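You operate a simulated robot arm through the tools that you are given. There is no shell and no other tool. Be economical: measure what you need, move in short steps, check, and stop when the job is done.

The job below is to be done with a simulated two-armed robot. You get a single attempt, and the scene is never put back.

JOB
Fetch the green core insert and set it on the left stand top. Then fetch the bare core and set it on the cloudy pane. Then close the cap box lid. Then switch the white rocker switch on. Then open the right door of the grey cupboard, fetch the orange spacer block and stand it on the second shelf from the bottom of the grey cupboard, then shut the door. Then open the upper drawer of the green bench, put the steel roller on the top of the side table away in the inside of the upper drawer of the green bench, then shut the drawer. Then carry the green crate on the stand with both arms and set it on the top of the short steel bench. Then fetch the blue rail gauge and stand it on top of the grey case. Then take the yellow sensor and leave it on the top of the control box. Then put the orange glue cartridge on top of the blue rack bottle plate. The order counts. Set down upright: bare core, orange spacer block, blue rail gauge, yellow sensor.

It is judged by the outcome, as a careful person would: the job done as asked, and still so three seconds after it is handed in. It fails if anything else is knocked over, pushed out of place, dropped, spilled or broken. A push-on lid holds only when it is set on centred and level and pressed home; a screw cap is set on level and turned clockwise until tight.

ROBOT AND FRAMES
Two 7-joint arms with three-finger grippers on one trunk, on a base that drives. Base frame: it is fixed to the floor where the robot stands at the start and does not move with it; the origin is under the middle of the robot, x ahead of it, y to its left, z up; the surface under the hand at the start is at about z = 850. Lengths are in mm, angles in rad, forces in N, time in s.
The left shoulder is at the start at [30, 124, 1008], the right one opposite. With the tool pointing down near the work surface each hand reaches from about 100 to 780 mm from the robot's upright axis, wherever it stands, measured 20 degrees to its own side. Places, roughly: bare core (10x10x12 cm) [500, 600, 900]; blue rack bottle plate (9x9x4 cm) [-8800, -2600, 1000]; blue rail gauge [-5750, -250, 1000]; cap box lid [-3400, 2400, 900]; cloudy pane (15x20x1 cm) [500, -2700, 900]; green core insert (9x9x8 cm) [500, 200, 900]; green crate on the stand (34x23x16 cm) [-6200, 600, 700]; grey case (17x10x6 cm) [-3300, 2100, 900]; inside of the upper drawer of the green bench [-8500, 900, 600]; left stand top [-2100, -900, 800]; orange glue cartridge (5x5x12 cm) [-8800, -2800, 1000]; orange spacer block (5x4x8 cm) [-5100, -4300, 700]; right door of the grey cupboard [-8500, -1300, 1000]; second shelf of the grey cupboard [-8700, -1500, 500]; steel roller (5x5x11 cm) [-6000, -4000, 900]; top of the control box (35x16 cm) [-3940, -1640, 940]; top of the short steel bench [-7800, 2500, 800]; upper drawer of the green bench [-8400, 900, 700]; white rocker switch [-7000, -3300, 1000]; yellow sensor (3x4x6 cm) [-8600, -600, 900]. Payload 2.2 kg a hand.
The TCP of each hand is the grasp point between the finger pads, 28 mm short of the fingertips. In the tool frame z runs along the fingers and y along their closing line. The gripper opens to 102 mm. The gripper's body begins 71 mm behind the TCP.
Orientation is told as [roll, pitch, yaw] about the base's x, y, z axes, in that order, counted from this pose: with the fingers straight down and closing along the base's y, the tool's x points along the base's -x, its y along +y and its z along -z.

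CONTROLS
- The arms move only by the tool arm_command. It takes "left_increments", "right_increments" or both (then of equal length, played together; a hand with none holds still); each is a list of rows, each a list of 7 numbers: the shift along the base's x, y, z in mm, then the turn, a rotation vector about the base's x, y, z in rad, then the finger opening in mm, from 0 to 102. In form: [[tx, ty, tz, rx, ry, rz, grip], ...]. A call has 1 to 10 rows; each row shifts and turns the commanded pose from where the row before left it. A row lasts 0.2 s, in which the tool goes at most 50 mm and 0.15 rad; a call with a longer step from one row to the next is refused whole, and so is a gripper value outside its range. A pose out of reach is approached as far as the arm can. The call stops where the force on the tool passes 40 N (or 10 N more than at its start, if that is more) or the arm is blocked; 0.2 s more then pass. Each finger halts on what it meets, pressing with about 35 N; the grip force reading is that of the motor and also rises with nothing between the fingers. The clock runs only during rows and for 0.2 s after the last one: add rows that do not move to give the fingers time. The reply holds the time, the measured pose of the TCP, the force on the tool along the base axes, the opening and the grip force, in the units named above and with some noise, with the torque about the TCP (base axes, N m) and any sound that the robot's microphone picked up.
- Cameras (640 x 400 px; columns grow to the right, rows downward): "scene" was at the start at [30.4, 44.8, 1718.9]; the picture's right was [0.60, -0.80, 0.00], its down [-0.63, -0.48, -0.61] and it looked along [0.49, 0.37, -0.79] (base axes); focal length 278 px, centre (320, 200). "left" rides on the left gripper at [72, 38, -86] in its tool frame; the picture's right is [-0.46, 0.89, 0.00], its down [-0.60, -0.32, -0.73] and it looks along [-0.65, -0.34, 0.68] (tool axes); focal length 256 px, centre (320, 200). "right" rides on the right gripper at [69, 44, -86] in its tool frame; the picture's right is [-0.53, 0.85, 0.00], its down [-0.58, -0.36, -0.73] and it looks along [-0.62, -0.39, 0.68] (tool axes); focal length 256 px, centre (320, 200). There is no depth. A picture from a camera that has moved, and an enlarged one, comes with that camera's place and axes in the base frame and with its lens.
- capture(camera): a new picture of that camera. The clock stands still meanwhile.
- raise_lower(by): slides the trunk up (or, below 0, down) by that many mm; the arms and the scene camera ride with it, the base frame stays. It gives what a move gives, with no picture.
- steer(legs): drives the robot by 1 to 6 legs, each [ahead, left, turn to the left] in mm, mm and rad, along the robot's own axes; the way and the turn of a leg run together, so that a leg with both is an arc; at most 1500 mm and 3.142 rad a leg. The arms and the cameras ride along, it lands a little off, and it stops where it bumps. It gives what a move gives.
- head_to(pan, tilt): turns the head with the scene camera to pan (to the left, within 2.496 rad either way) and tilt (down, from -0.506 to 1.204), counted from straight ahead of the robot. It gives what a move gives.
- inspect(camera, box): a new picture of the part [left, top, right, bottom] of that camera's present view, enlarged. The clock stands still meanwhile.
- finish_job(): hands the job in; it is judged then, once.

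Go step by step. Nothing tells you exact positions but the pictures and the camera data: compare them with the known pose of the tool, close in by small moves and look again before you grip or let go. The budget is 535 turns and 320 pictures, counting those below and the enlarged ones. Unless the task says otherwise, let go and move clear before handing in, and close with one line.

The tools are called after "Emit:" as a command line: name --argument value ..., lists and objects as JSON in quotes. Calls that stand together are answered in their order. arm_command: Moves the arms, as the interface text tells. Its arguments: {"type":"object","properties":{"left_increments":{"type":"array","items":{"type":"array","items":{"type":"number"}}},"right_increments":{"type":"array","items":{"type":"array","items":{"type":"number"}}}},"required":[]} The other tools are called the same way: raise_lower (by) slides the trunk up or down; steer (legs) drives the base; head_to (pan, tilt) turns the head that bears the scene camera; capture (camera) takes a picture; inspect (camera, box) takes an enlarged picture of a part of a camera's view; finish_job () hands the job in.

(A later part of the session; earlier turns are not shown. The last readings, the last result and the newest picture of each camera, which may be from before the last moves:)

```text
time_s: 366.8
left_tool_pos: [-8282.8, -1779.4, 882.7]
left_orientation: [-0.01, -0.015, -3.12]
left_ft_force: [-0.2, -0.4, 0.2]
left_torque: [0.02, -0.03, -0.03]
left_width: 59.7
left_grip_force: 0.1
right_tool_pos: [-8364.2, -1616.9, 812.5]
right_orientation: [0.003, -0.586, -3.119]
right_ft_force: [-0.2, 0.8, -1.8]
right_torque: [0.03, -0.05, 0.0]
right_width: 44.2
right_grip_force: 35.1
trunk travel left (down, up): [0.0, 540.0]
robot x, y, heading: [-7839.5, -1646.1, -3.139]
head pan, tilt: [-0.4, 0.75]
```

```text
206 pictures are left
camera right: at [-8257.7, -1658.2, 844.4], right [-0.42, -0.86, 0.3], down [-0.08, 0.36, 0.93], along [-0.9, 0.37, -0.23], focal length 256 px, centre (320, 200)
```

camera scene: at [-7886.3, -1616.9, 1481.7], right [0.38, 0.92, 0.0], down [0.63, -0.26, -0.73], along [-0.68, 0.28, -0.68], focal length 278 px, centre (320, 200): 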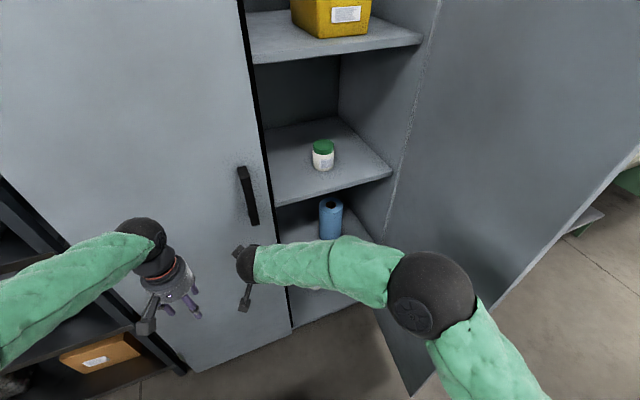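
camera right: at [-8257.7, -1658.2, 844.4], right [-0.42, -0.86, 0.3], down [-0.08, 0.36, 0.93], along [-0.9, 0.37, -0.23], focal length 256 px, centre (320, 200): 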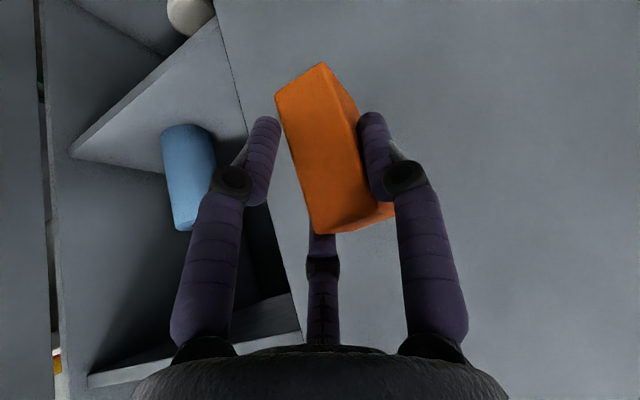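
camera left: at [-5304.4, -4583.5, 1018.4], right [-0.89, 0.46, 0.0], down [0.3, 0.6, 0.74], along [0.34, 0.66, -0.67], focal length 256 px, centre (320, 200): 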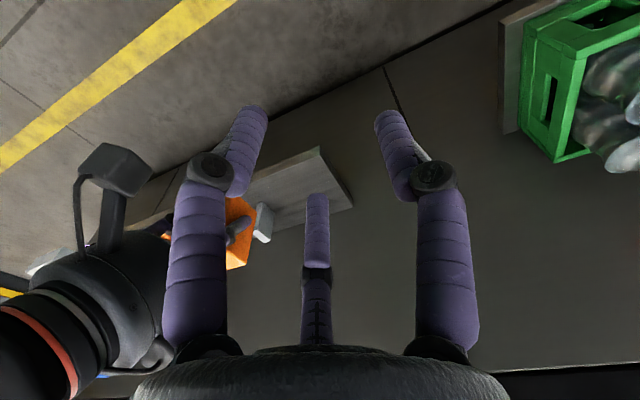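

The bottle shelf is at about z≈570, with the bottle near (-8545, -1340). I'll bring the block to y≈-1450 in front of the opening and re-check.

Emit:
arm_command --right_increments '[[8, 42, -10, 0, 0, 0, 15], [4, 42, -15, 0, 0, 0, 15], [0, 42, -20, 0, 0, 0, 15], [0, 41, -20, 0, 0, 0, 15], [0, 0, -30, 0, 0, 0, 15], [0, 0, 0, 0, 0, 0, 15]]'

Emit:
capture --camera "scene"

Emit:
capture --camera "right"

```text
time_s: 368.2
left_tool_pos: [-8282.5, -1779.6, 883.5]
left_orientation: [-0.011, -0.015, -3.121]
left_ft_force: [-0.3, 0.2, 0.1]
left_torque: [-0.01, 0.0, -0.03]
left_width: 59.9
left_grip_force: 0.0
right_tool_pos: [-8350.0, -1446.3, 715.1]
right_orientation: [0.001, -0.587, -3.118]
right_ft_force: [0.4, 0.7, -1.0]
right_torque: [0.02, -0.01, -0.03]
right_width: 44.0
right_grip_force: 34.9
trunk travel left (down, up): [0.0, 540.0]
robot x, y, heading: [-7844.1, -1647.1, -3.138]
head pan, tilt: [-0.4, 0.75]
```

```text
205 pictures are left
camera scene: at [-7886.3, -1616.9, 1481.7], right [0.38, 0.92, 0.0], down [0.63, -0.26, -0.73], along [-0.68, 0.28, -0.68], focal length 278 px, centre (320, 200)
```

scene: 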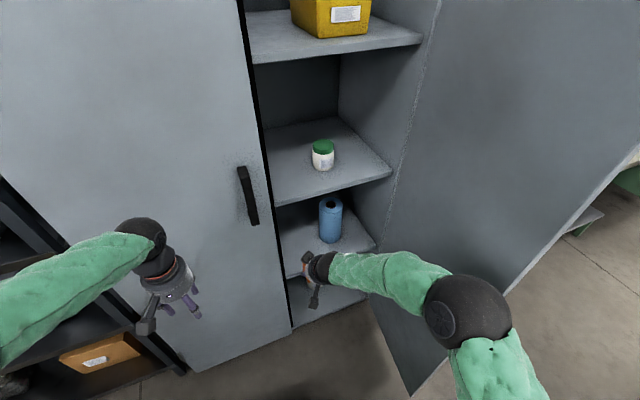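

```text
204 pictures are left
camera right: at [-8244.6, -1488.1, 748.8], right [-0.42, -0.86, 0.3], down [-0.08, 0.36, 0.93], along [-0.9, 0.37, -0.23], focal length 256 px, centre (320, 200)
```

right: 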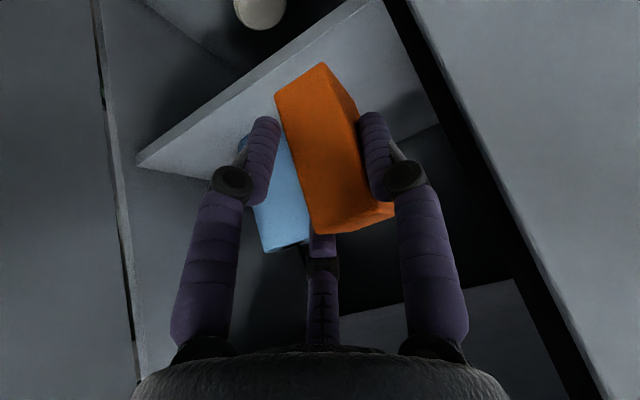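

Re-measured with the new view: the shelf top is at z≈486 with its front edge at x≈-8506. I'll drive 60 mm ahead, then move the block in over the shelf.

Emit:
steer --legs '[[60, 0, 0]]'

Emit:
arm_command --right_increments '[[-37, 2, -28, 0, 0, 0, 15], [-37, 2, -28, 0, 0, 0, 15], [-37, 1, -28, 0, 0, 0, 15], [-37, 1, -28, 0, 0, 0, 15], [0, 0, 0, 0, 0, 0, 15]]'

Emit:
capture --camera "right"

Emit:
inspect --camera "scene" --box '[260, 180, 400, 330]'

```text
time_s: 369.2
left_tool_pos: [-8343.2, -1781.2, 883.9]
left_orientation: [-0.013, -0.012, -3.119]
left_ft_force: [-0.5, 0.4, -0.8]
left_torque: [0.02, 0.01, -0.02]
left_width: 59.8
left_grip_force: 0.1
right_tool_pos: [-8409.4, -1447.2, 716.3]
right_orientation: [0.002, -0.584, -3.117]
right_ft_force: [0.3, 0.2, -1.3]
right_torque: [0.02, -0.02, -0.02]
right_width: 44.4
right_grip_force: 35.4
trunk travel left (down, up): [0.0, 540.0]
robot x, y, heading: [-7899.6, -1651.8, -3.132]
head pan, tilt: [-0.4, 0.75]
```

```text
time_s: 370.4
left_tool_pos: [-8342.6, -1782.9, 883.0]
left_orientation: [-0.01, -0.013, -3.119]
left_ft_force: [0.7, -0.8, 0.1]
left_torque: [-0.01, 0.01, 0.01]
left_width: 59.9
left_grip_force: 0.1
right_tool_pos: [-8558.7, -1439.9, 607.3]
right_orientation: [0.001, -0.587, -3.118]
right_ft_force: [-0.1, 0.4, -2.1]
right_torque: [0.01, -0.02, 0.0]
right_width: 44.4
right_grip_force: 34.7
trunk travel left (down, up): [0.0, 540.0]
robot x, y, heading: [-7897.1, -1645.0, -3.139]
head pan, tilt: [-0.4, 0.75]
```

```text
203 pictures are left
camera right: at [-8453.0, -1482.5, 639.7], right [-0.42, -0.86, 0.3], down [-0.09, 0.36, 0.93], along [-0.9, 0.37, -0.23], focal length 256 px, centre (320, 200)
```

right: 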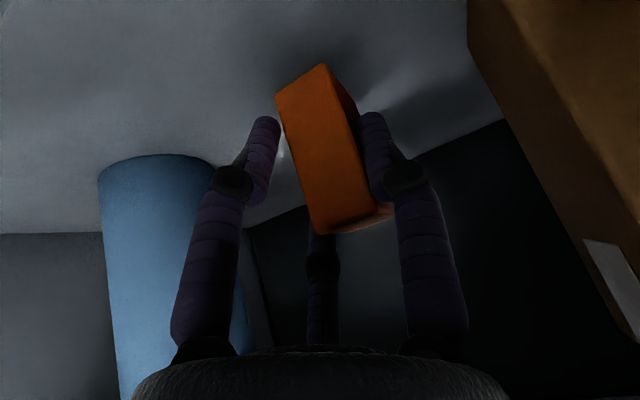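

```text
2.67 times, centred on (330, 255) of scene
camera zoom: at [-7945.6, -1617.2, 1481.7], right [0.38, 0.92, 0.0], down [0.63, -0.26, -0.73], along [-0.68, 0.28, -0.68], focal length 743 px, centre (293, 53)
```

zoom: 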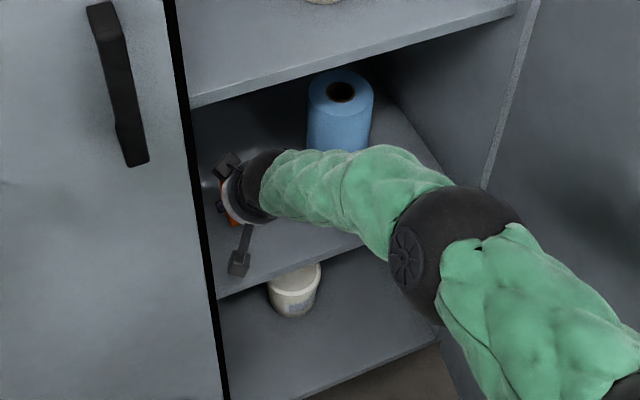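

The block is over the shelf, clear of the bottle and the box. I'll lower it slowly.

Emit:
arm_command --right_increments '[[0, 0, -20, 0, 0, 0, 15], [0, 0, -15, 0, 0, 0, 15], [0, 0, -8, 0, 0, 0, 15], [0, 0, -4, 0, 0, 0, 15], [0, 0, -4, 0, 0, 0, 15], [0, 0, -4, 0, 0, 0, 15], [0, 0, -4, 0, 0, 0, 15], [0, 0, -4, 0, 0, 0, 15], [0, 0, -4, 0, 0, 0, 15], [0, 0, -4, 0, 0, 0, 15]]'

Emit:
capture --camera "right"

```text
time_s: 371.8
left_tool_pos: [-8342.0, -1781.3, 883.6]
left_orientation: [-0.01, -0.014, -3.118]
left_ft_force: [0.1, 0.4, 0.0]
left_torque: [-0.01, -0.01, 0.0]
left_width: 59.9
left_grip_force: 0.1
right_tool_pos: [-8565.9, -1437.2, 560.5]
right_orientation: [-0.002, -0.605, -3.12]
right_ft_force: [-2.5, -0.7, 6.5]
right_torque: [-0.04, 0.03, -0.02]
right_width: 44.5
right_grip_force: 35.2
trunk travel left (down, up): [0.0, 540.0]
robot x, y, heading: [-7898.8, -1646.6, -3.132]
head pan, tilt: [-0.4, 0.75]
stopped in row 6 (right hand): the force on the tool passed its limit at 53 N (the readings are from after the stop); the commanded pose is now the measured one
```

```text
201 pictures are left
camera right: at [-8459.9, -1480.4, 590.8], right [-0.42, -0.86, 0.3], down [-0.07, 0.36, 0.93], along [-0.91, 0.37, -0.21], focal length 256 px, centre (320, 200)
```

right: 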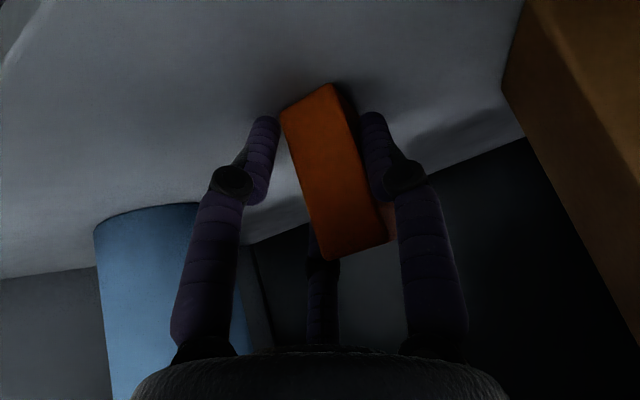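

It has touched down. I'll open the fingers and check that it stands.

Emit:
arm_command --right_increments '[[0, 0, 0, 0, 0, 0, 52], [0, 0, 0, 0, 0, 0, 65], [0, 0, 0, 0, 0, 0, 80], [0, 0, 0, 0, 0, 0, 80]]'

Emit:
capture --camera "right"

```text
time_s: 372.8
left_tool_pos: [-8340.7, -1781.8, 883.3]
left_orientation: [-0.011, -0.014, -3.119]
left_ft_force: [-0.6, -0.7, 0.0]
left_torque: [0.0, 0.01, 0.0]
left_width: 60.0
left_grip_force: 0.0
right_tool_pos: [-8563.3, -1439.5, 557.1]
right_orientation: [-0.002, -0.599, -3.118]
right_ft_force: [0.1, -1.4, 0.8]
right_torque: [0.0, -0.04, -0.01]
right_width: 82.1
right_grip_force: 0.1
trunk travel left (down, up): [0.0, 540.0]
robot x, y, heading: [-7900.0, -1647.0, -3.135]
head pan, tilt: [-0.4, 0.75]
```

```text
200 pictures are left
camera right: at [-8457.2, -1481.3, 588.4], right [-0.42, -0.86, 0.3], down [-0.07, 0.36, 0.93], along [-0.9, 0.37, -0.21], focal length 256 px, centre (320, 200)
```

right: 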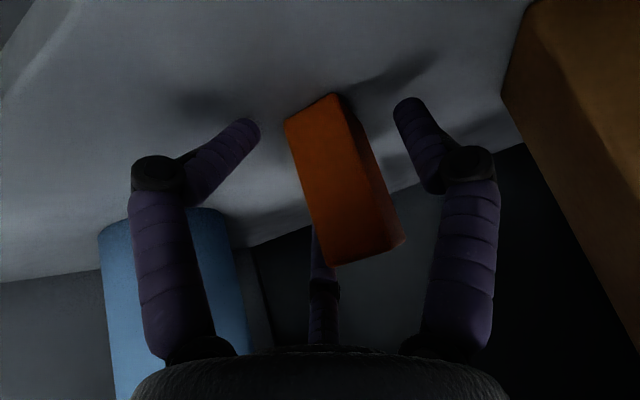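

The block stands on its own. I'll withdraw along the tool axis.

Emit:
arm_command --right_increments '[[3, 0, 8, 0, 0, 0, 80], [14, 0, 22, 0, 0, 0, 80], [22, 0, 30, 0, 0, 0, 80], [28, 0, 32, 0, 0, 0, 80], [35, 0, 20, 0, 0, 0, 80], [45, 0, 10, 0, 0, 0, 80], [45, 0, 10, 0, 0, 0, 80], [0, 0, 0, 0, 0, 0, 80]]'

Emit:
capture --camera "right"

```text
time_s: 374.6
left_tool_pos: [-8342.3, -1781.3, 883.8]
left_orientation: [-0.009, -0.013, -3.119]
left_ft_force: [0.1, 0.0, 0.8]
left_torque: [-0.01, -0.01, 0.01]
left_width: 59.9
left_grip_force: 0.1
right_tool_pos: [-8371.3, -1438.3, 691.3]
right_orientation: [-0.001, -0.6, -3.117]
right_ft_force: [0.1, 0.6, 0.4]
right_torque: [0.0, -0.04, -0.02]
right_width: 79.8
right_grip_force: 0.0
trunk travel left (down, up): [0.0, 540.0]
robot x, y, heading: [-7898.5, -1651.2, -3.134]
head pan, tilt: [-0.4, 0.75]
```

```text
199 pictures are left
camera right: at [-8265.8, -1480.3, 722.2], right [-0.42, -0.86, 0.3], down [-0.07, 0.36, 0.93], along [-0.9, 0.37, -0.21], focal length 256 px, centre (320, 200)
```

right: 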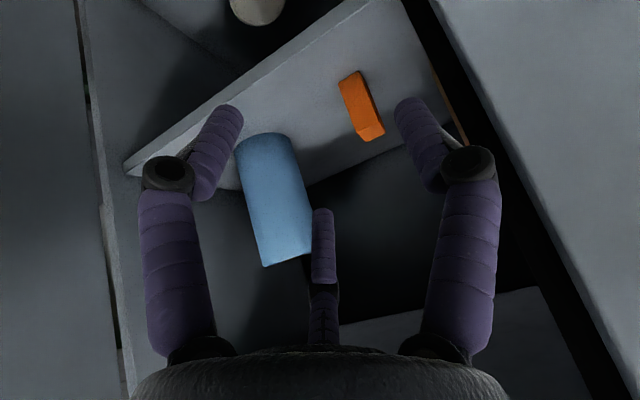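

The orange block stands on the second shelf. Now I'll back away and go round to the outer side of the door to push it shut with the left hand.

Emit:
steer --legs '[[-480, 0, 0]]'

Emit:
arm_command --right_increments '[[20, 10, 30, 0, -0.15, 0, 80], [20, 10, 30, 0, -0.15, 0, 80], [20, 10, 30, 0, -0.15, 0, 80], [20, 10, 30, 0, -0.15, 0, 80], [20, 0, 30, 0, 0, 0, 80]]'

Emit:
steer --legs '[[0, -560, 0]]'

Emit:
head_to --pan 0.1 --tilt 0.6

Emit:
capture --camera "scene"

```text
time_s: 377.4
left_tool_pos: [-7860.0, -1777.8, 883.3]
left_orientation: [-0.011, -0.012, -3.117]
left_ft_force: [0.2, 0.1, 0.0]
left_torque: [0.01, -0.02, -0.03]
left_width: 60.0
left_grip_force: 0.3
right_tool_pos: [-7892.5, -1435.2, 691.5]
right_orientation: [-0.002, -0.6, -3.115]
right_ft_force: [0.7, 0.0, -0.7]
right_torque: [-0.03, -0.01, 0.02]
right_width: 80.1
right_grip_force: 0.1
trunk travel left (down, up): [0.0, 540.0]
robot x, y, heading: [-7421.4, -1644.5, -3.133]
head pan, tilt: [-0.4, 0.75]
```

```text
time_s: 378.6
left_tool_pos: [-7862.6, -1778.8, 883.8]
left_orientation: [-0.011, -0.015, -3.115]
left_ft_force: [0.4, 0.2, 0.2]
left_torque: [0.01, 0.01, -0.02]
left_width: 60.0
left_grip_force: 0.0
right_tool_pos: [-7793.8, -1393.9, 841.8]
right_orientation: [0.014, 0.002, -3.12]
right_ft_force: [-0.1, 0.0, -0.3]
right_torque: [0.03, 0.02, -0.05]
right_width: 80.1
right_grip_force: 0.1
trunk travel left (down, up): [0.0, 540.0]
robot x, y, heading: [-7417.4, -1645.6, -3.132]
head pan, tilt: [-0.4, 0.75]
```

```text
time_s: 381.9
left_tool_pos: [-7866.0, -1205.0, 883.3]
left_orientation: [-0.011, -0.012, -3.116]
left_ft_force: [-1.3, 0.2, -0.5]
left_torque: [0.0, 0.06, -0.03]
left_width: 59.9
left_grip_force: 0.0
right_tool_pos: [-7799.5, -821.9, 842.6]
right_orientation: [0.013, 0.0, -3.121]
right_ft_force: [-0.9, 0.6, 0.9]
right_torque: [-0.02, 0.0, -0.05]
right_width: 79.9
right_grip_force: 0.0
trunk travel left (down, up): [0.0, 540.0]
robot x, y, heading: [-7426.3, -1074.2, -3.132]
head pan, tilt: [-0.4, 0.75]
```

```text
time_s: 382.8
left_tool_pos: [-7866.6, -1205.3, 883.7]
left_orientation: [-0.01, -0.013, -3.116]
left_ft_force: [0.4, -0.3, -0.5]
left_torque: [0.06, -0.01, 0.0]
left_width: 60.2
left_grip_force: 0.0
right_tool_pos: [-7800.4, -820.5, 841.7]
right_orientation: [0.014, 0.0, -3.116]
right_ft_force: [0.6, 0.2, 0.3]
right_torque: [0.0, -0.02, -0.02]
right_width: 80.1
right_grip_force: 0.0
trunk travel left (down, up): [0.0, 540.0]
robot x, y, heading: [-7426.5, -1071.3, -3.13]
head pan, tilt: [0.099, 0.6]
```

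```text
198 pictures are left
camera scene: at [-7482.7, -1081.1, 1494.5], right [-0.11, 0.99, 0.0], down [0.56, 0.06, -0.82], along [-0.82, -0.09, -0.57], focal length 278 px, centre (320, 200)
```

scene: 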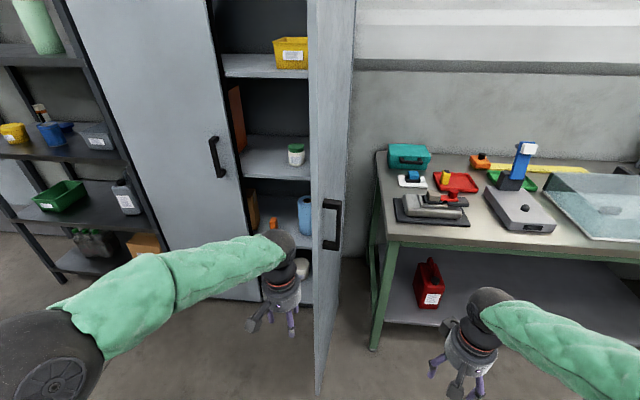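

The door is edge-on with its outer face to the right. I'll bring the left hand round to the outer side, closer to the hinge than the handle.

Emit:
arm_command --left_increments '[[10, 45, -20, 0, 0, 0, 20], [0, 45, -20, 0, 0, 0, 0], [0, 45, 0, 0, 0, 0, 0], [0, 35, 0, 0, 0, 0, 0], [-42, 0, 0, 0, 0, 0, 0], [-42, 0, 0, 0, 0, 0, 0], [-42, 0, 0, 0, 0, 0, 0], [-42, 0, 0, 0, 0, 0, 0], [-42, 0, 0, 0, 0, 0, 0]]'

Emit:
capture --camera "scene"

```text
refused: row 1 steps farther than a row can; nothing moved
```

```text
197 pictures are left
camera scene: at [-7482.7, -1081.1, 1494.5], right [-0.11, 0.99, 0.0], down [0.56, 0.06, -0.82], along [-0.82, -0.09, -0.57], focal length 278 px, centre (320, 200)
```

scene: 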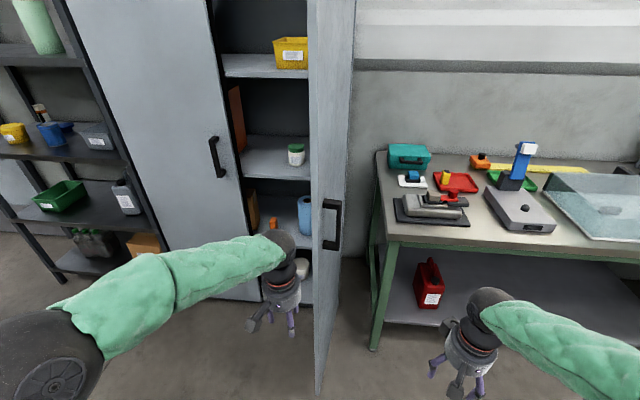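

Emit:
arm_command --left_increments '[[10, 42, -10, 0, 0, 0, 30], [0, 45, -15, 0, 0, 0, 0], [0, 45, -10, 0, 0, 0, 0], [0, 40, 0, 0, 0, 0, 0], [-42, 0, 0, 0, 0, 0, 0], [-42, 0, 0, 0, 0, 0, 0], [-42, 0, 0, 0, 0, 0, 0], [-42, 0, 0, 0, 0, 0, 0], [-42, 0, 0, 0, 0, 0, 0]]'

Emit:
capture --camera "scene"

```text
time_s: 384.8
left_tool_pos: [-8067.5, -1034.8, 847.7]
left_orientation: [-0.011, -0.01, -3.115]
left_ft_force: [-0.3, -0.5, 0.1]
left_torque: [-0.01, -0.03, 0.03]
left_width: 2.3
left_grip_force: 31.6
right_tool_pos: [-7800.1, -820.8, 841.2]
right_orientation: [0.013, 0.001, -3.118]
right_ft_force: [1.1, 0.7, -0.2]
right_torque: [-0.03, -0.03, 0.03]
right_width: 79.8
right_grip_force: 0.0
trunk travel left (down, up): [0.0, 540.0]
robot x, y, heading: [-7425.2, -1076.2, -3.127]
head pan, tilt: [0.099, 0.6]
```

```text
196 pictures are left
camera scene: at [-7483.4, -1080.9, 1494.5], right [-0.11, 0.99, 0.0], down [0.56, 0.06, -0.82], along [-0.82, -0.09, -0.57], focal length 278 px, centre (320, 200)
```

scene: 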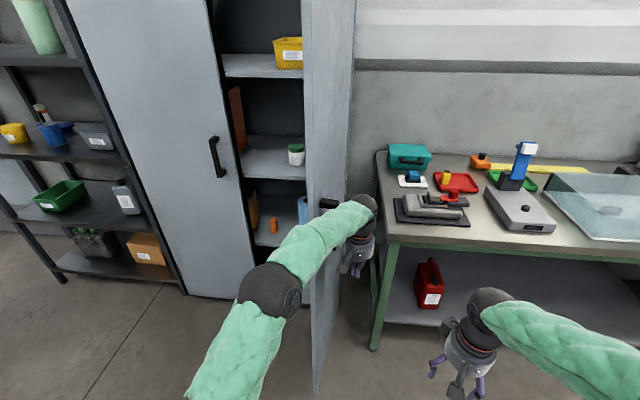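

Emit:
arm_command --left_increments '[[0, -25, 0, 0, 0, 0, 0], [0, -25, 0, 0, 0, 0, 0], [0, -30, 0, 0, 0, 0, 0], [-4, -35, 0, 0, 0, 0, 0], [-6, -35, 0, 0, 0, 0, 0], [-10, -35, 0, 0, 0, 0, 0], [-15, -35, 0, 0, 0, 0, 0]]'

Emit:
capture --camera "scene"

```text
time_s: 386.4
left_tool_pos: [-8104.0, -1255.1, 850.1]
left_orientation: [-0.01, -0.013, -3.115]
left_ft_force: [-0.2, 0.5, 0.2]
left_torque: [0.02, 0.02, 0.0]
left_width: 1.9
left_grip_force: 31.7
right_tool_pos: [-7800.9, -821.1, 841.7]
right_orientation: [0.013, -0.001, -3.117]
right_ft_force: [0.4, 0.2, 0.1]
right_torque: [-0.02, -0.02, 0.01]
right_width: 80.0
right_grip_force: 0.1
trunk travel left (down, up): [0.0, 540.0]
robot x, y, heading: [-7423.9, -1073.5, -3.129]
head pan, tilt: [0.099, 0.6]
```

```text
195 pictures are left
camera scene: at [-7483.0, -1081.6, 1494.5], right [-0.11, 0.99, 0.0], down [0.56, 0.06, -0.82], along [-0.82, -0.09, -0.57], focal length 278 px, centre (320, 200)
```

scene: 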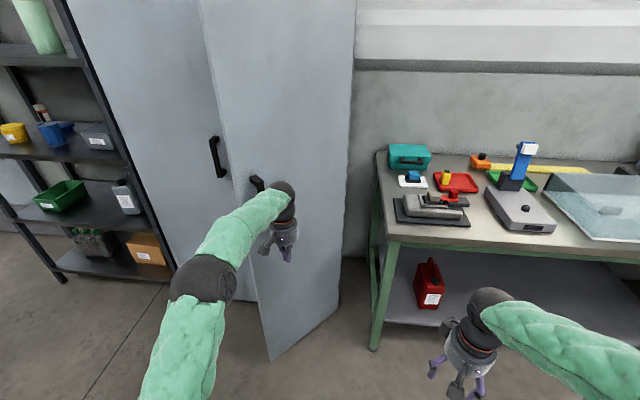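

The door swings easily. I'll follow it by driving the base forward with the hand fixed.

Emit:
steer --legs '[[220, 60, 0]]'

Emit:
capture --camera "scene"

```text
time_s: 388.2
left_tool_pos: [-8329.9, -1316.9, 849.6]
left_orientation: [-0.01, -0.013, -3.118]
left_ft_force: [0.2, 0.2, -0.8]
left_torque: [0.03, 0.0, -0.03]
left_width: 2.2
left_grip_force: 31.2
right_tool_pos: [-8025.8, -884.7, 841.8]
right_orientation: [0.015, -0.001, -3.119]
right_ft_force: [-0.1, -0.7, -0.4]
right_torque: [0.0, -0.01, -0.02]
right_width: 80.0
right_grip_force: 0.2
trunk travel left (down, up): [0.0, 540.0]
robot x, y, heading: [-7649.4, -1136.5, -3.129]
head pan, tilt: [0.099, 0.6]
```

```text
194 pictures are left
camera scene: at [-7709.2, -1144.9, 1494.5], right [-0.11, 0.99, 0.0], down [0.56, 0.06, -0.82], along [-0.82, -0.09, -0.57], focal length 278 px, centre (320, 200)
```

scene: 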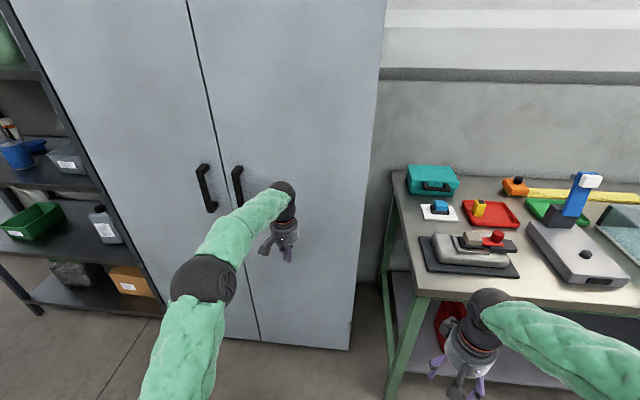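

The door looks closed. I'll press it gently with the arm to make sure it's home.

Emit:
arm_command --left_increments '[[-20, -30, 0, 0, 0, 0, 0], [-20, -30, 0, 0, 0, 0, 0], [-12, 0, 0, 0, 0, 0, 0], [-8, 0, 0, 0, 0, 0, 0], [-8, 0, 0, 0, 0, 0, 0], [-8, 0, 0, 0, 0, 0, 0], [-8, 0, 0, 0, 0, 0, 0], [-8, 0, 0, 0, 0, 0, 0]]'

Emit:
inspect --camera "scene" --box '[140, 0, 400, 380]'

```text
time_s: 389.6
left_tool_pos: [-8381.0, -1377.8, 849.2]
left_orientation: [-0.009, -0.008, -3.111]
left_ft_force: [19.4, 0.8, 1.8]
left_torque: [-0.2, 1.76, 0.29]
left_width: 2.1
left_grip_force: 31.5
left hand out of reach, approached as far as the arm can: row 4, 5, 6, 7
right_tool_pos: [-8022.3, -886.1, 842.2]
right_orientation: [0.014, -0.002, -3.12]
right_ft_force: [0.2, 0.3, 0.5]
right_torque: [-0.01, 0.0, -0.05]
right_width: 80.2
right_grip_force: 0.0
trunk travel left (down, up): [0.0, 540.0]
robot x, y, heading: [-7653.2, -1135.5, -3.132]
head pan, tilt: [0.099, 0.6]
stopped in row 7 (left hand): the force on the tool passed its limit at 43 N (the readings are from after the stop); the commanded pose is now the measured one
```

```text
1.05 times, centred on (270, 190) of scene (not enlarged: the box is as wide or as high as the picture)
camera zoom: at [-7704.7, -1144.4, 1494.7], right [-0.11, 0.99, 0.0], down [0.56, 0.06, -0.83], along [-0.82, -0.09, -0.56], focal length 293 px, centre (373, 210)
```

zoom: 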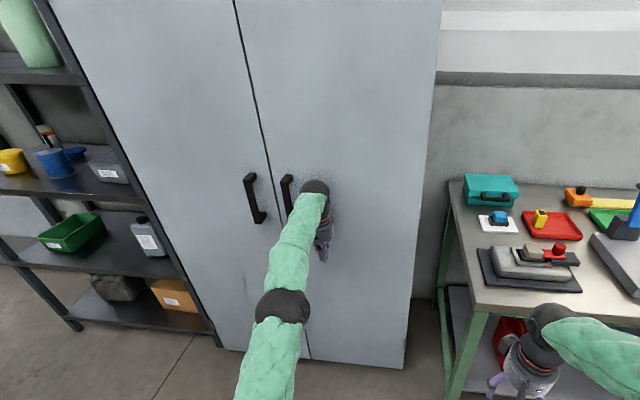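

Door is shut. Next, the upper drawer of the green bench near y≈900: I'll retract, raise the trunk and drive there.

Emit:
arm_command --left_increments '[[40, 0, 0, 0, 0, 0, 0], [45, 0, 0, 0, 0, 0, 40], [45, 0, 0, 0, 0, 0, 60], [45, 0, 0, 0, 0, 0, 60]]'

Emit:
steer --legs '[[-330, 0, 0], [0, -1000, 0], [0, -1050, 0]]'

Emit:
head_to --pan 0 --tilt 0.6

Emit:
capture --camera "scene"

```text
time_s: 390.6
left_tool_pos: [-8209.2, -1376.6, 851.2]
left_orientation: [-0.009, -0.008, -3.113]
left_ft_force: [0.2, 0.0, 0.0]
left_torque: [0.01, 0.0, 0.0]
left_width: 60.1
left_grip_force: 0.1
right_tool_pos: [-8024.4, -884.3, 840.9]
right_orientation: [0.013, -0.001, -3.118]
right_ft_force: [-0.5, 0.2, 0.4]
right_torque: [0.01, 0.0, 0.02]
right_width: 80.0
right_grip_force: 0.1
trunk travel left (down, up): [0.0, 540.0]
robot x, y, heading: [-7648.2, -1133.0, -3.134]
head pan, tilt: [0.099, 0.6]
```

```text
time_s: 402.6
left_tool_pos: [-7891.1, 655.1, 852.1]
left_orientation: [-0.009, -0.009, -3.112]
left_ft_force: [-0.3, 0.1, -0.3]
left_torque: [0.01, 0.0, -0.05]
left_width: 59.9
left_grip_force: 0.1
right_tool_pos: [-7706.4, 1148.7, 841.4]
right_orientation: [0.013, 0.0, -3.118]
right_ft_force: [0.2, -1.0, -0.5]
right_torque: [-0.02, 0.02, 0.01]
right_width: 79.9
right_grip_force: 0.1
trunk travel left (down, up): [0.0, 540.0]
robot x, y, heading: [-7328.4, 898.9, -3.124]
head pan, tilt: [0.099, 0.6]
```

```text
time_s: 403.2
left_tool_pos: [-7891.9, 655.7, 850.2]
left_orientation: [-0.01, -0.009, -3.111]
left_ft_force: [0.7, 0.4, 0.4]
left_torque: [0.01, 0.01, 0.01]
left_width: 60.1
left_grip_force: 0.1
right_tool_pos: [-7706.2, 1148.6, 842.2]
right_orientation: [0.014, -0.002, -3.118]
right_ft_force: [0.1, -0.1, -0.4]
right_torque: [0.0, 0.04, -0.01]
right_width: 80.0
right_grip_force: 0.1
trunk travel left (down, up): [0.0, 540.0]
robot x, y, heading: [-7333.0, 898.6, -3.133]
head pan, tilt: [0.0, 0.6]
```

```text
192 pictures are left
camera scene: at [-7389.5, 897.2, 1494.6], right [-0.01, 1.0, 0.0], down [0.56, 0.01, -0.82], along [-0.82, -0.01, -0.57], focal length 278 px, centre (320, 200)
```

scene: 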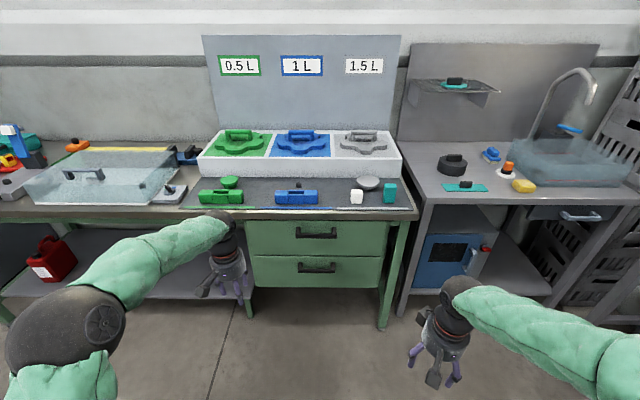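

I'm in front of the drawers; the upper drawer's handle is a horizontal bar near (-8195, 876, 750). I'll turn the right hand by -90° so the fingers close fore-and-aft, then tilt it forward.

Emit:
arm_command --right_increments '[[-25, -15, 0, 0, 0, -0.15, 80], [-25, -15, 0, 0, 0, -0.15, 80], [-25, -15, 0, 0, 0, -0.15, 80], [-25, -15, 0, 0, 0, -0.15, 80], [-25, -15, 0, 0, 0, -0.15, 80], [-25, -15, 0, 0, 0, -0.15, 80], [-25, -15, 0, 0, 0, -0.15, 80], [-25, -15, 0, 0, 0, -0.15, 80], [0, 0, 0, 0, 0, -0.15, 80], [0, 0, 0, 0, 0, -0.15, 80]]'

Emit:
capture --camera "right"

```text
time_s: 405.4
left_tool_pos: [-7889.7, 654.9, 851.7]
left_orientation: [-0.011, -0.008, -3.113]
left_ft_force: [0.1, 0.6, 0.0]
left_torque: [0.0, 0.0, -0.02]
left_width: 59.9
left_grip_force: 0.1
right_tool_pos: [-7906.1, 1027.0, 841.7]
right_orientation: [0.014, 0.001, 1.666]
right_ft_force: [0.9, -0.4, 0.7]
right_torque: [-0.01, 0.0, 0.02]
right_width: 79.9
right_grip_force: 0.1
trunk travel left (down, up): [0.0, 540.0]
robot x, y, heading: [-7330.5, 899.4, -3.128]
head pan, tilt: [0.0, 0.6]
```

```text
191 pictures are left
camera right: at [-7942.7, 953.7, 927.2], right [-0.89, 0.45, 0.01], down [0.32, 0.61, 0.73], along [0.32, 0.65, -0.69], focal length 256 px, centre (320, 200)
```

right: 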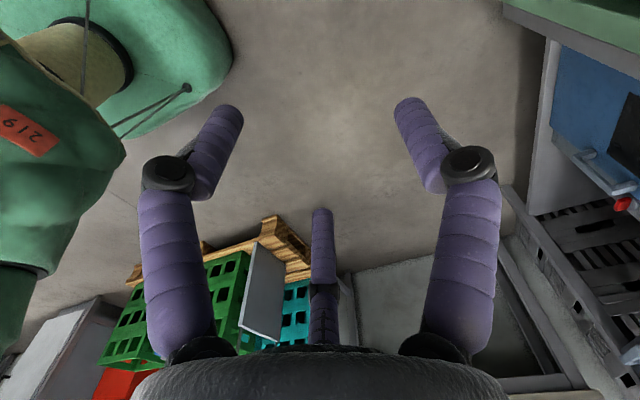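

Emit:
arm_command --right_increments '[[0, -20, 0, 0, 0, -0.1, 80], [0, -20, 0, 0, 0.14, 0, 80], [0, -20, 0, 0, 0.14, 0, 80], [0, -20, 0, 0, 0.14, 0, 80], [0, -20, 0, 0, 0.14, 0, 80], [0, -20, 0, 0, 0.14, 0, 80], [0, -20, 0, 0, 0.1, 0, 80], [0, 0, 0, 0, 0, 0, 80]]'

Emit:
capture --camera "left"

Emit:
capture --camera "scene"

```text
time_s: 407.2
left_tool_pos: [-7889.7, 655.3, 852.7]
left_orientation: [-0.011, -0.008, -3.112]
left_ft_force: [-1.3, -0.3, 0.2]
left_torque: [0.02, 0.03, -0.01]
left_width: 59.9
left_grip_force: 0.1
right_tool_pos: [-7906.2, 885.8, 841.4]
right_orientation: [0.815, 0.002, 1.568]
right_ft_force: [0.5, 0.4, -0.1]
right_torque: [0.0, 0.01, 0.0]
right_width: 80.3
right_grip_force: 0.0
trunk travel left (down, up): [0.0, 540.0]
robot x, y, heading: [-7328.6, 900.6, -3.129]
head pan, tilt: [0.0, 0.6]
```

```text
190 pictures are left
camera left: at [-7816.5, 618.4, 935.8], right [-0.44, -0.9, 0.0], down [-0.61, 0.29, 0.74], along [-0.66, 0.33, -0.67], focal length 256 px, centre (320, 200)
```

left: 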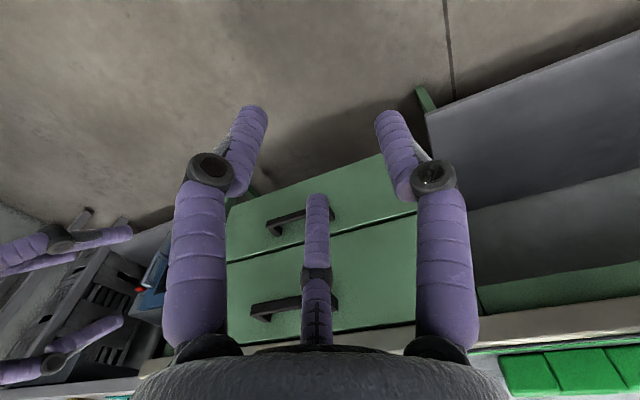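

```text
189 pictures are left
camera scene: at [-7389.6, 897.1, 1494.6], right [-0.01, 1.0, 0.0], down [0.57, 0.01, -0.82], along [-0.82, -0.01, -0.57], focal length 278 px, centre (320, 200)
```

scene: 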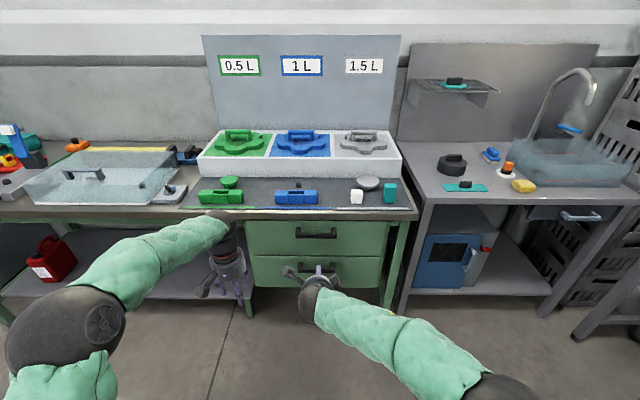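

The bar's centre is about (-8226, 873, 755). I'll drive closer, tilt a bit flatter to clear the bench edge, and move to a pre-grasp point.

Emit:
steer --legs '[[200, 0, 0]]'

Emit:
arm_command --right_increments '[[-5, -6, -20, 0, 0.125, 0, 80], [-10, -6, -20, 0, 0.125, 0, 80], [-15, 0, -10, 0, 0, 0, 80], [-15, 0, 0, 0, 0, 0, 80], [0, 0, 0, 0, 0, 0, 80]]'

Emit:
capture --camera "left"

Emit:
inspect --camera "scene" --box '[230, 200, 410, 320]'

```text
time_s: 408.8
left_tool_pos: [-8096.9, 654.2, 850.5]
left_orientation: [-0.011, -0.009, -3.113]
left_ft_force: [1.0, 0.4, 0.3]
left_torque: [0.03, 0.0, -0.03]
left_width: 60.0
left_grip_force: 0.1
right_tool_pos: [-8111.9, 886.2, 840.8]
right_orientation: [0.811, 0.002, 1.564]
right_ft_force: [-0.1, -0.5, -0.5]
right_torque: [0.05, 0.02, -0.01]
right_width: 79.8
right_grip_force: 0.0
trunk travel left (down, up): [0.0, 540.0]
robot x, y, heading: [-7541.4, 894.8, -3.134]
head pan, tilt: [0.0, 0.6]
```

```text
time_s: 410.0
left_tool_pos: [-8095.9, 653.7, 850.8]
left_orientation: [-0.012, -0.009, -3.113]
left_ft_force: [-0.3, 0.8, -0.5]
left_torque: [-0.01, 0.02, 0.01]
left_width: 59.9
left_grip_force: 0.0
right_tool_pos: [-8226.2, 873.6, 872.9]
right_orientation: [1.063, 0.003, 1.566]
right_ft_force: [0.3, 0.1, 0.9]
right_torque: [0.0, -0.01, 0.0]
right_width: 80.0
right_grip_force: 0.2
right hand out of reach, approached as far as the arm can: row 1, 2, 3
trunk travel left (down, up): [0.0, 540.0]
robot x, y, heading: [-7537.4, 894.5, -3.133]
head pan, tilt: [0.0, 0.6]
```

```text
188 pictures are left
camera left: at [-8021.9, 617.3, 935.7], right [-0.44, -0.9, 0.0], down [-0.61, 0.29, 0.74], along [-0.66, 0.33, -0.67], focal length 256 px, centre (320, 200)
```

left: 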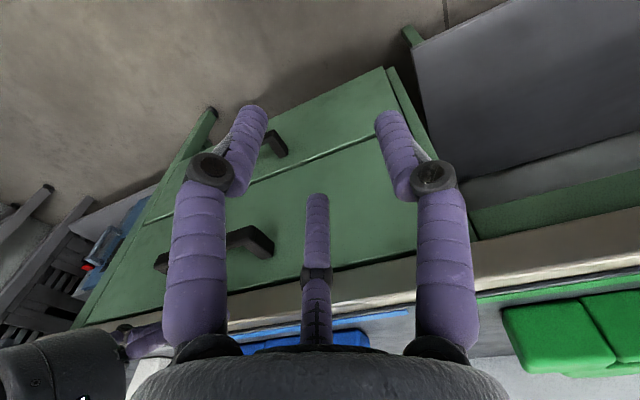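

```text
3.33 times, centred on (320, 260) of scene
camera zoom: at [-7594.4, 894.9, 1494.6], right [-0.01, 1.0, 0.0], down [0.57, 0.01, -0.82], along [-0.82, -0.01, -0.57], focal length 928 px, centre (320, 0)
```

zoom: 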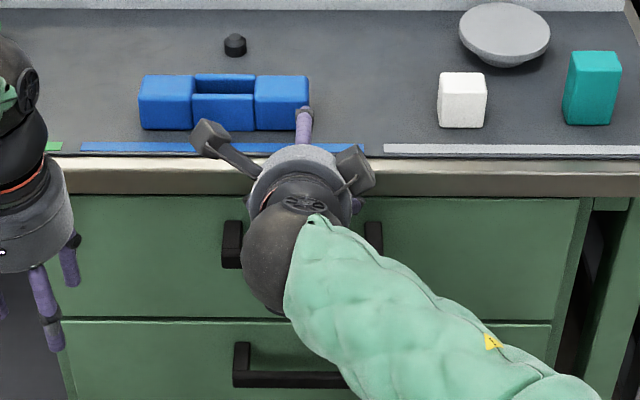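

The arm went long instead; it's hovering over the bench edge without touching. I'll back the base off 110 mm, then lower the hand in front of the bench.

Emit:
steer --legs '[[-110, 0, 0]]'

Emit:
arm_command --right_increments '[[0, 0, -30, 0, 0, 0, 80], [0, 0, -30, 0, 0, 0, 80], [0, 0, 0, 0, 0, 0, 80]]'

Emit:
capture --camera "scene"

Emit:
capture --camera "left"

```text
time_s: 411.2
left_tool_pos: [-7987.0, 653.4, 851.4]
left_orientation: [-0.01, -0.009, -3.112]
left_ft_force: [0.0, 0.8, 0.5]
left_torque: [-0.03, 0.03, 0.02]
left_width: 59.7
left_grip_force: 0.0
right_tool_pos: [-8114.8, 873.7, 873.3]
right_orientation: [1.063, 0.002, 1.57]
right_ft_force: [-0.3, 0.4, 0.2]
right_torque: [0.01, 0.0, -0.01]
right_width: 79.8
right_grip_force: 0.1
trunk travel left (down, up): [0.0, 540.0]
robot x, y, heading: [-7427.2, 896.8, -3.13]
head pan, tilt: [0.0, 0.6]
```

```text
time_s: 412.0
left_tool_pos: [-7987.5, 652.8, 851.5]
left_orientation: [-0.011, -0.009, -3.113]
left_ft_force: [-1.0, -1.1, 0.3]
left_torque: [0.04, -0.01, 0.01]
left_width: 60.2
left_grip_force: 0.0
right_tool_pos: [-8136.1, 872.0, 827.9]
right_orientation: [1.057, 0.001, 1.57]
right_ft_force: [-0.4, -0.1, -1.1]
right_torque: [-0.03, -0.05, 0.0]
right_width: 79.9
right_grip_force: 0.0
right hand out of reach, approached as far as the arm can: row 1, 2
trunk travel left (down, up): [0.0, 540.0]
robot x, y, heading: [-7430.3, 896.3, -3.129]
head pan, tilt: [0.0, 0.6]
```

```text
186 pictures are left
camera scene: at [-7485.4, 896.0, 1494.6], right [-0.01, 1.0, 0.0], down [0.57, 0.01, -0.82], along [-0.82, -0.01, -0.57], focal length 278 px, centre (320, 200)
```

scene: 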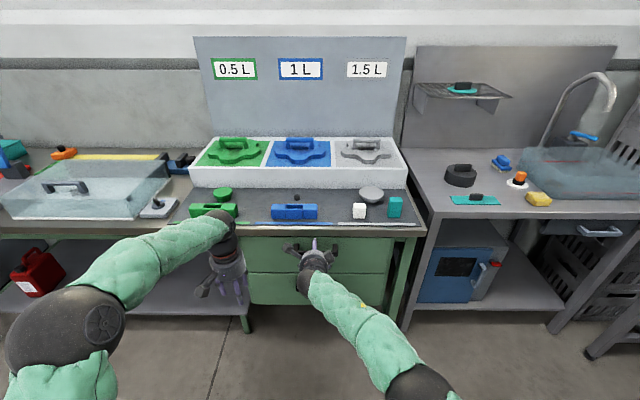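

```text
185 pictures are left
camera left: at [-7912.3, 617.3, 935.9], right [-0.44, -0.9, 0.0], down [-0.61, 0.29, 0.74], along [-0.66, 0.33, -0.67], focal length 256 px, centre (320, 200)
```

left: 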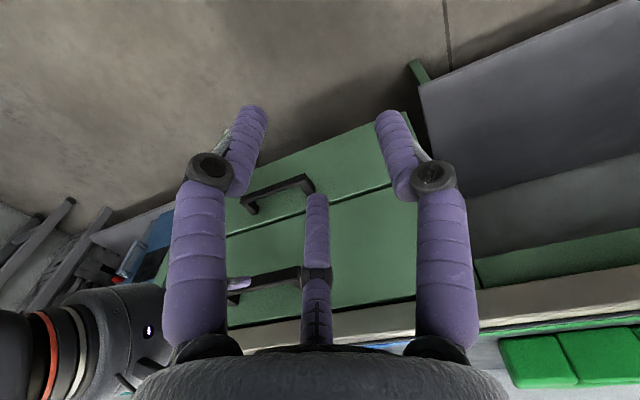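

The limit seems to come from reaching across the body. I'll sidestep the base 230 mm left so the handle lies to the right of the robot, then bring the hand over.

Emit:
steer --legs '[[0, 230, 0]]'

Emit:
arm_command --right_increments '[[5, 42, -8, 0, 0, 0, 80], [5, 42, -8, 0, 0, 0, 80], [0, 42, -8, 0, 0, 0, 80], [0, 42, -8, 0, 0, 0, 80], [0, 42, -8, 0, 0, 0, 80], [0, 24, -8, 0, 0, 0, 80], [0, 0, 0, 0, 0, 0, 80]]'

Emit:
capture --camera "scene"

```text
time_s: 413.8
left_tool_pos: [-7990.1, 413.6, 848.3]
left_orientation: [-0.013, -0.002, -3.111]
left_ft_force: [-0.5, -0.8, -1.2]
left_torque: [0.0, -0.06, 0.03]
left_width: 60.0
left_grip_force: 0.1
right_tool_pos: [-8141.9, 632.1, 825.8]
right_orientation: [1.051, 0.0, 1.568]
right_ft_force: [0.0, 0.0, -1.4]
right_torque: [0.01, 0.08, 0.0]
right_width: 80.2
right_grip_force: 0.0
trunk travel left (down, up): [0.0, 540.0]
robot x, y, heading: [-7428.3, 656.8, -3.128]
head pan, tilt: [0.0, 0.6]
```

```text
time_s: 415.4
left_tool_pos: [-7985.9, 414.7, 851.0]
left_orientation: [-0.012, -0.008, -3.112]
left_ft_force: [-0.3, 0.3, -0.6]
left_torque: [-0.05, 0.01, -0.02]
left_width: 60.1
left_grip_force: 0.1
right_tool_pos: [-8152.3, 866.3, 800.0]
right_orientation: [1.049, 0.0, 1.57]
right_ft_force: [0.4, -0.1, 0.5]
right_torque: [-0.01, 0.04, 0.0]
right_width: 80.0
right_grip_force: 0.0
right hand out of reach, approached as far as the arm can: row 1, 2, 3
trunk travel left (down, up): [0.0, 540.0]
robot x, y, heading: [-7433.3, 655.2, -3.132]
head pan, tilt: [0.0, 0.6]
```

```text
184 pictures are left
camera scene: at [-7492.6, 655.5, 1495.1], right [-0.01, 1.0, 0.0], down [0.57, 0.01, -0.82], along [-0.82, -0.01, -0.57], focal length 278 px, centre (320, 200)
```

scene: 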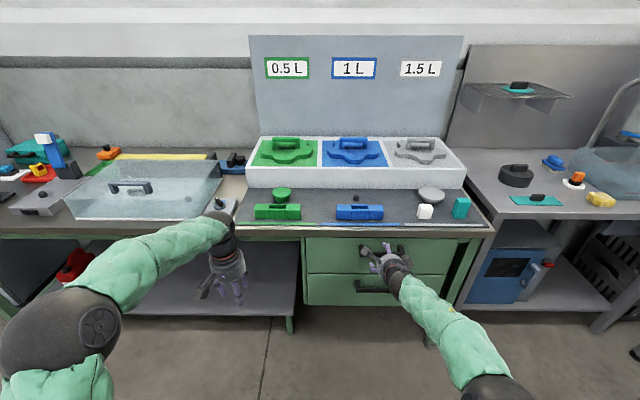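

Reachable now. I'll zoom to check the alignment with the bar.

Emit:
inspect --camera "scene" --box '[300, 215, 460, 320]'

Emit:
capture --camera "left"

Emit:
capture --camera "right"

```text
3.81 times, centred on (380, 268) of scene
camera zoom: at [-7492.6, 655.5, 1495.1], right [-0.01, 1.0, 0.0], down [0.57, 0.01, -0.82], along [-0.82, -0.01, -0.57], focal length 1061 px, centre (91, -57)
```

zoom: 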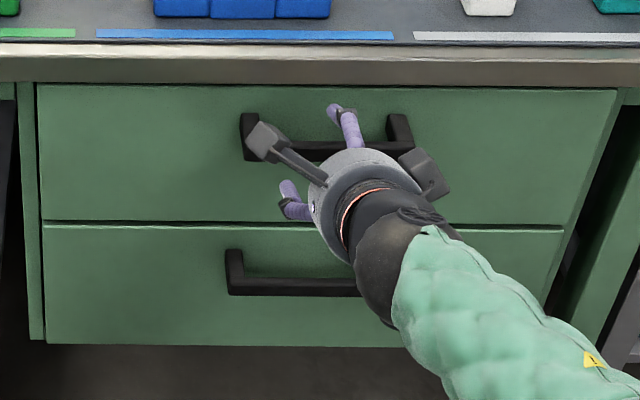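

```text
182 pictures are left
camera left: at [-7912.1, 378.2, 936.3], right [-0.44, -0.9, -0.01], down [-0.61, 0.29, 0.74], along [-0.66, 0.33, -0.67], focal length 256 px, centre (320, 200)
```

left: 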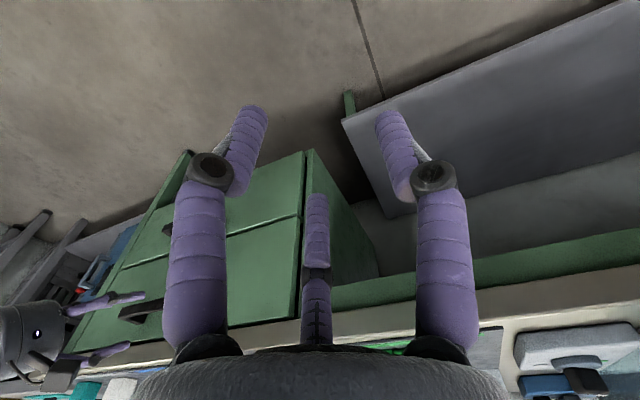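

```text
181 pictures are left
camera right: at [-8099.6, 795.6, 880.2], right [-0.42, 0.53, 0.73], down [0.82, 0.58, 0.05], along [-0.4, 0.62, -0.68], focal length 256 px, centre (320, 200)
```

right: 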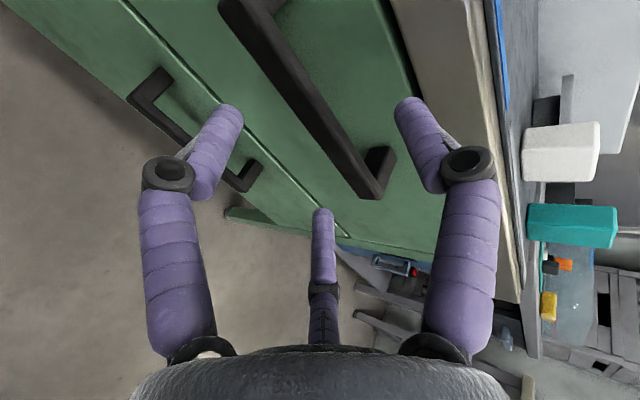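

The hand camera shows the bar well, at x≈-8214, z≈760. I'll narrow the opening a bit, move in along the tool axis and close on the bar.

Emit:
arm_command --right_increments '[[-18, 3, -11, 0, 0, 0, 60], [-18, 3, -11, 0, 0, 0, 55], [-10, 1, -8, 0, 0, 0, 55], [-8, 0, -6, 0, 0, 0, 55], [0, 0, 0, 0, 0, 0, 55]]'

Emit:
capture --camera "right"

```text
time_s: 416.6
left_tool_pos: [-7987.5, 412.7, 851.5]
left_orientation: [-0.01, -0.008, -3.113]
left_ft_force: [1.1, -0.6, -0.3]
left_torque: [0.02, 0.01, -0.01]
left_width: 59.8
left_grip_force: 0.0
right_tool_pos: [-8204.7, 872.3, 764.2]
right_orientation: [1.057, 0.0, 1.568]
right_ft_force: [9.0, 2.9, 3.3]
right_torque: [-0.02, 0.38, -0.21]
right_width: 56.1
right_grip_force: 0.3
trunk travel left (down, up): [0.0, 540.0]
robot x, y, heading: [-7432.1, 658.4, -3.129]
head pan, tilt: [0.0, 0.6]
```

```text
180 pictures are left
camera right: at [-8151.7, 802.0, 843.1], right [-0.41, 0.54, 0.74], down [0.82, 0.57, 0.04], along [-0.4, 0.62, -0.68], focal length 256 px, centre (320, 200)
```

right: 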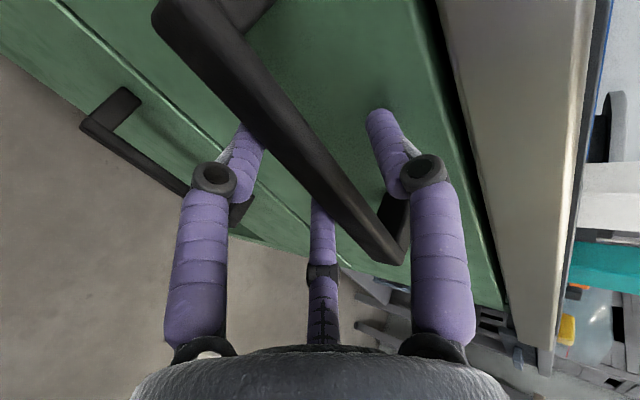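

Emit:
arm_command --right_increments '[[0, 0, 0, 0, 0, 0, 35], [0, 0, 0, 0, 0, 0, 8], [0, 0, 0, 0, 0, 0, 8], [0, 0, 0, 0, 0, 0, 8]]'

Emit:
steer --legs '[[-100, 0, 0]]'

Emit:
capture --camera "scene"

```text
time_s: 417.6
left_tool_pos: [-7986.3, 414.0, 850.8]
left_orientation: [-0.01, -0.007, -3.111]
left_ft_force: [-0.1, 0.3, 0.2]
left_torque: [0.01, -0.03, 0.02]
left_width: 60.0
left_grip_force: 0.3
right_tool_pos: [-8203.1, 871.5, 762.2]
right_orientation: [1.052, -0.002, 1.572]
right_ft_force: [-1.0, -9.1, -10.7]
right_torque: [-0.04, -0.07, 0.29]
right_width: 35.1
right_grip_force: 45.0
trunk travel left (down, up): [0.0, 540.0]
robot x, y, heading: [-7428.2, 658.3, -3.123]
head pan, tilt: [0.0, 0.6]
```

```text
time_s: 418.9
left_tool_pos: [-7866.9, 425.5, 854.9]
left_orientation: [-0.01, -0.013, -3.105]
left_ft_force: [0.1, 0.3, 0.9]
left_torque: [-0.01, -0.02, 0.04]
left_width: 60.0
left_grip_force: 0.2
right_tool_pos: [-8084.6, 871.4, 759.7]
right_orientation: [1.055, 0.008, 1.591]
right_ft_force: [-2.5, -2.3, -3.3]
right_torque: [-0.03, 0.08, -0.6]
right_width: 35.4
right_grip_force: 44.4
trunk travel left (down, up): [0.0, 540.0]
robot x, y, heading: [-7313.8, 673.4, -3.122]
head pan, tilt: [0.0, 0.6]
stopped in leg 1: the force on the tool passed its limit at 46 N (the readings are from after the stop); the commanded pose is now the measured one
```

```text
179 pictures are left
camera scene: at [-7380.4, 668.8, 1495.1], right [-0.02, 1.0, 0.0], down [0.57, 0.01, -0.82], along [-0.82, -0.01, -0.57], focal length 278 px, centre (320, 200)
```

scene: 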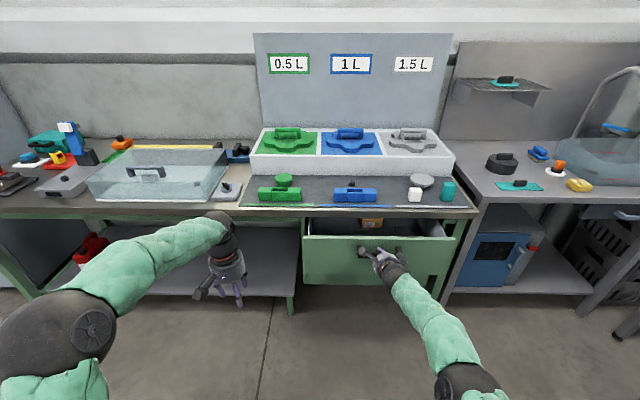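

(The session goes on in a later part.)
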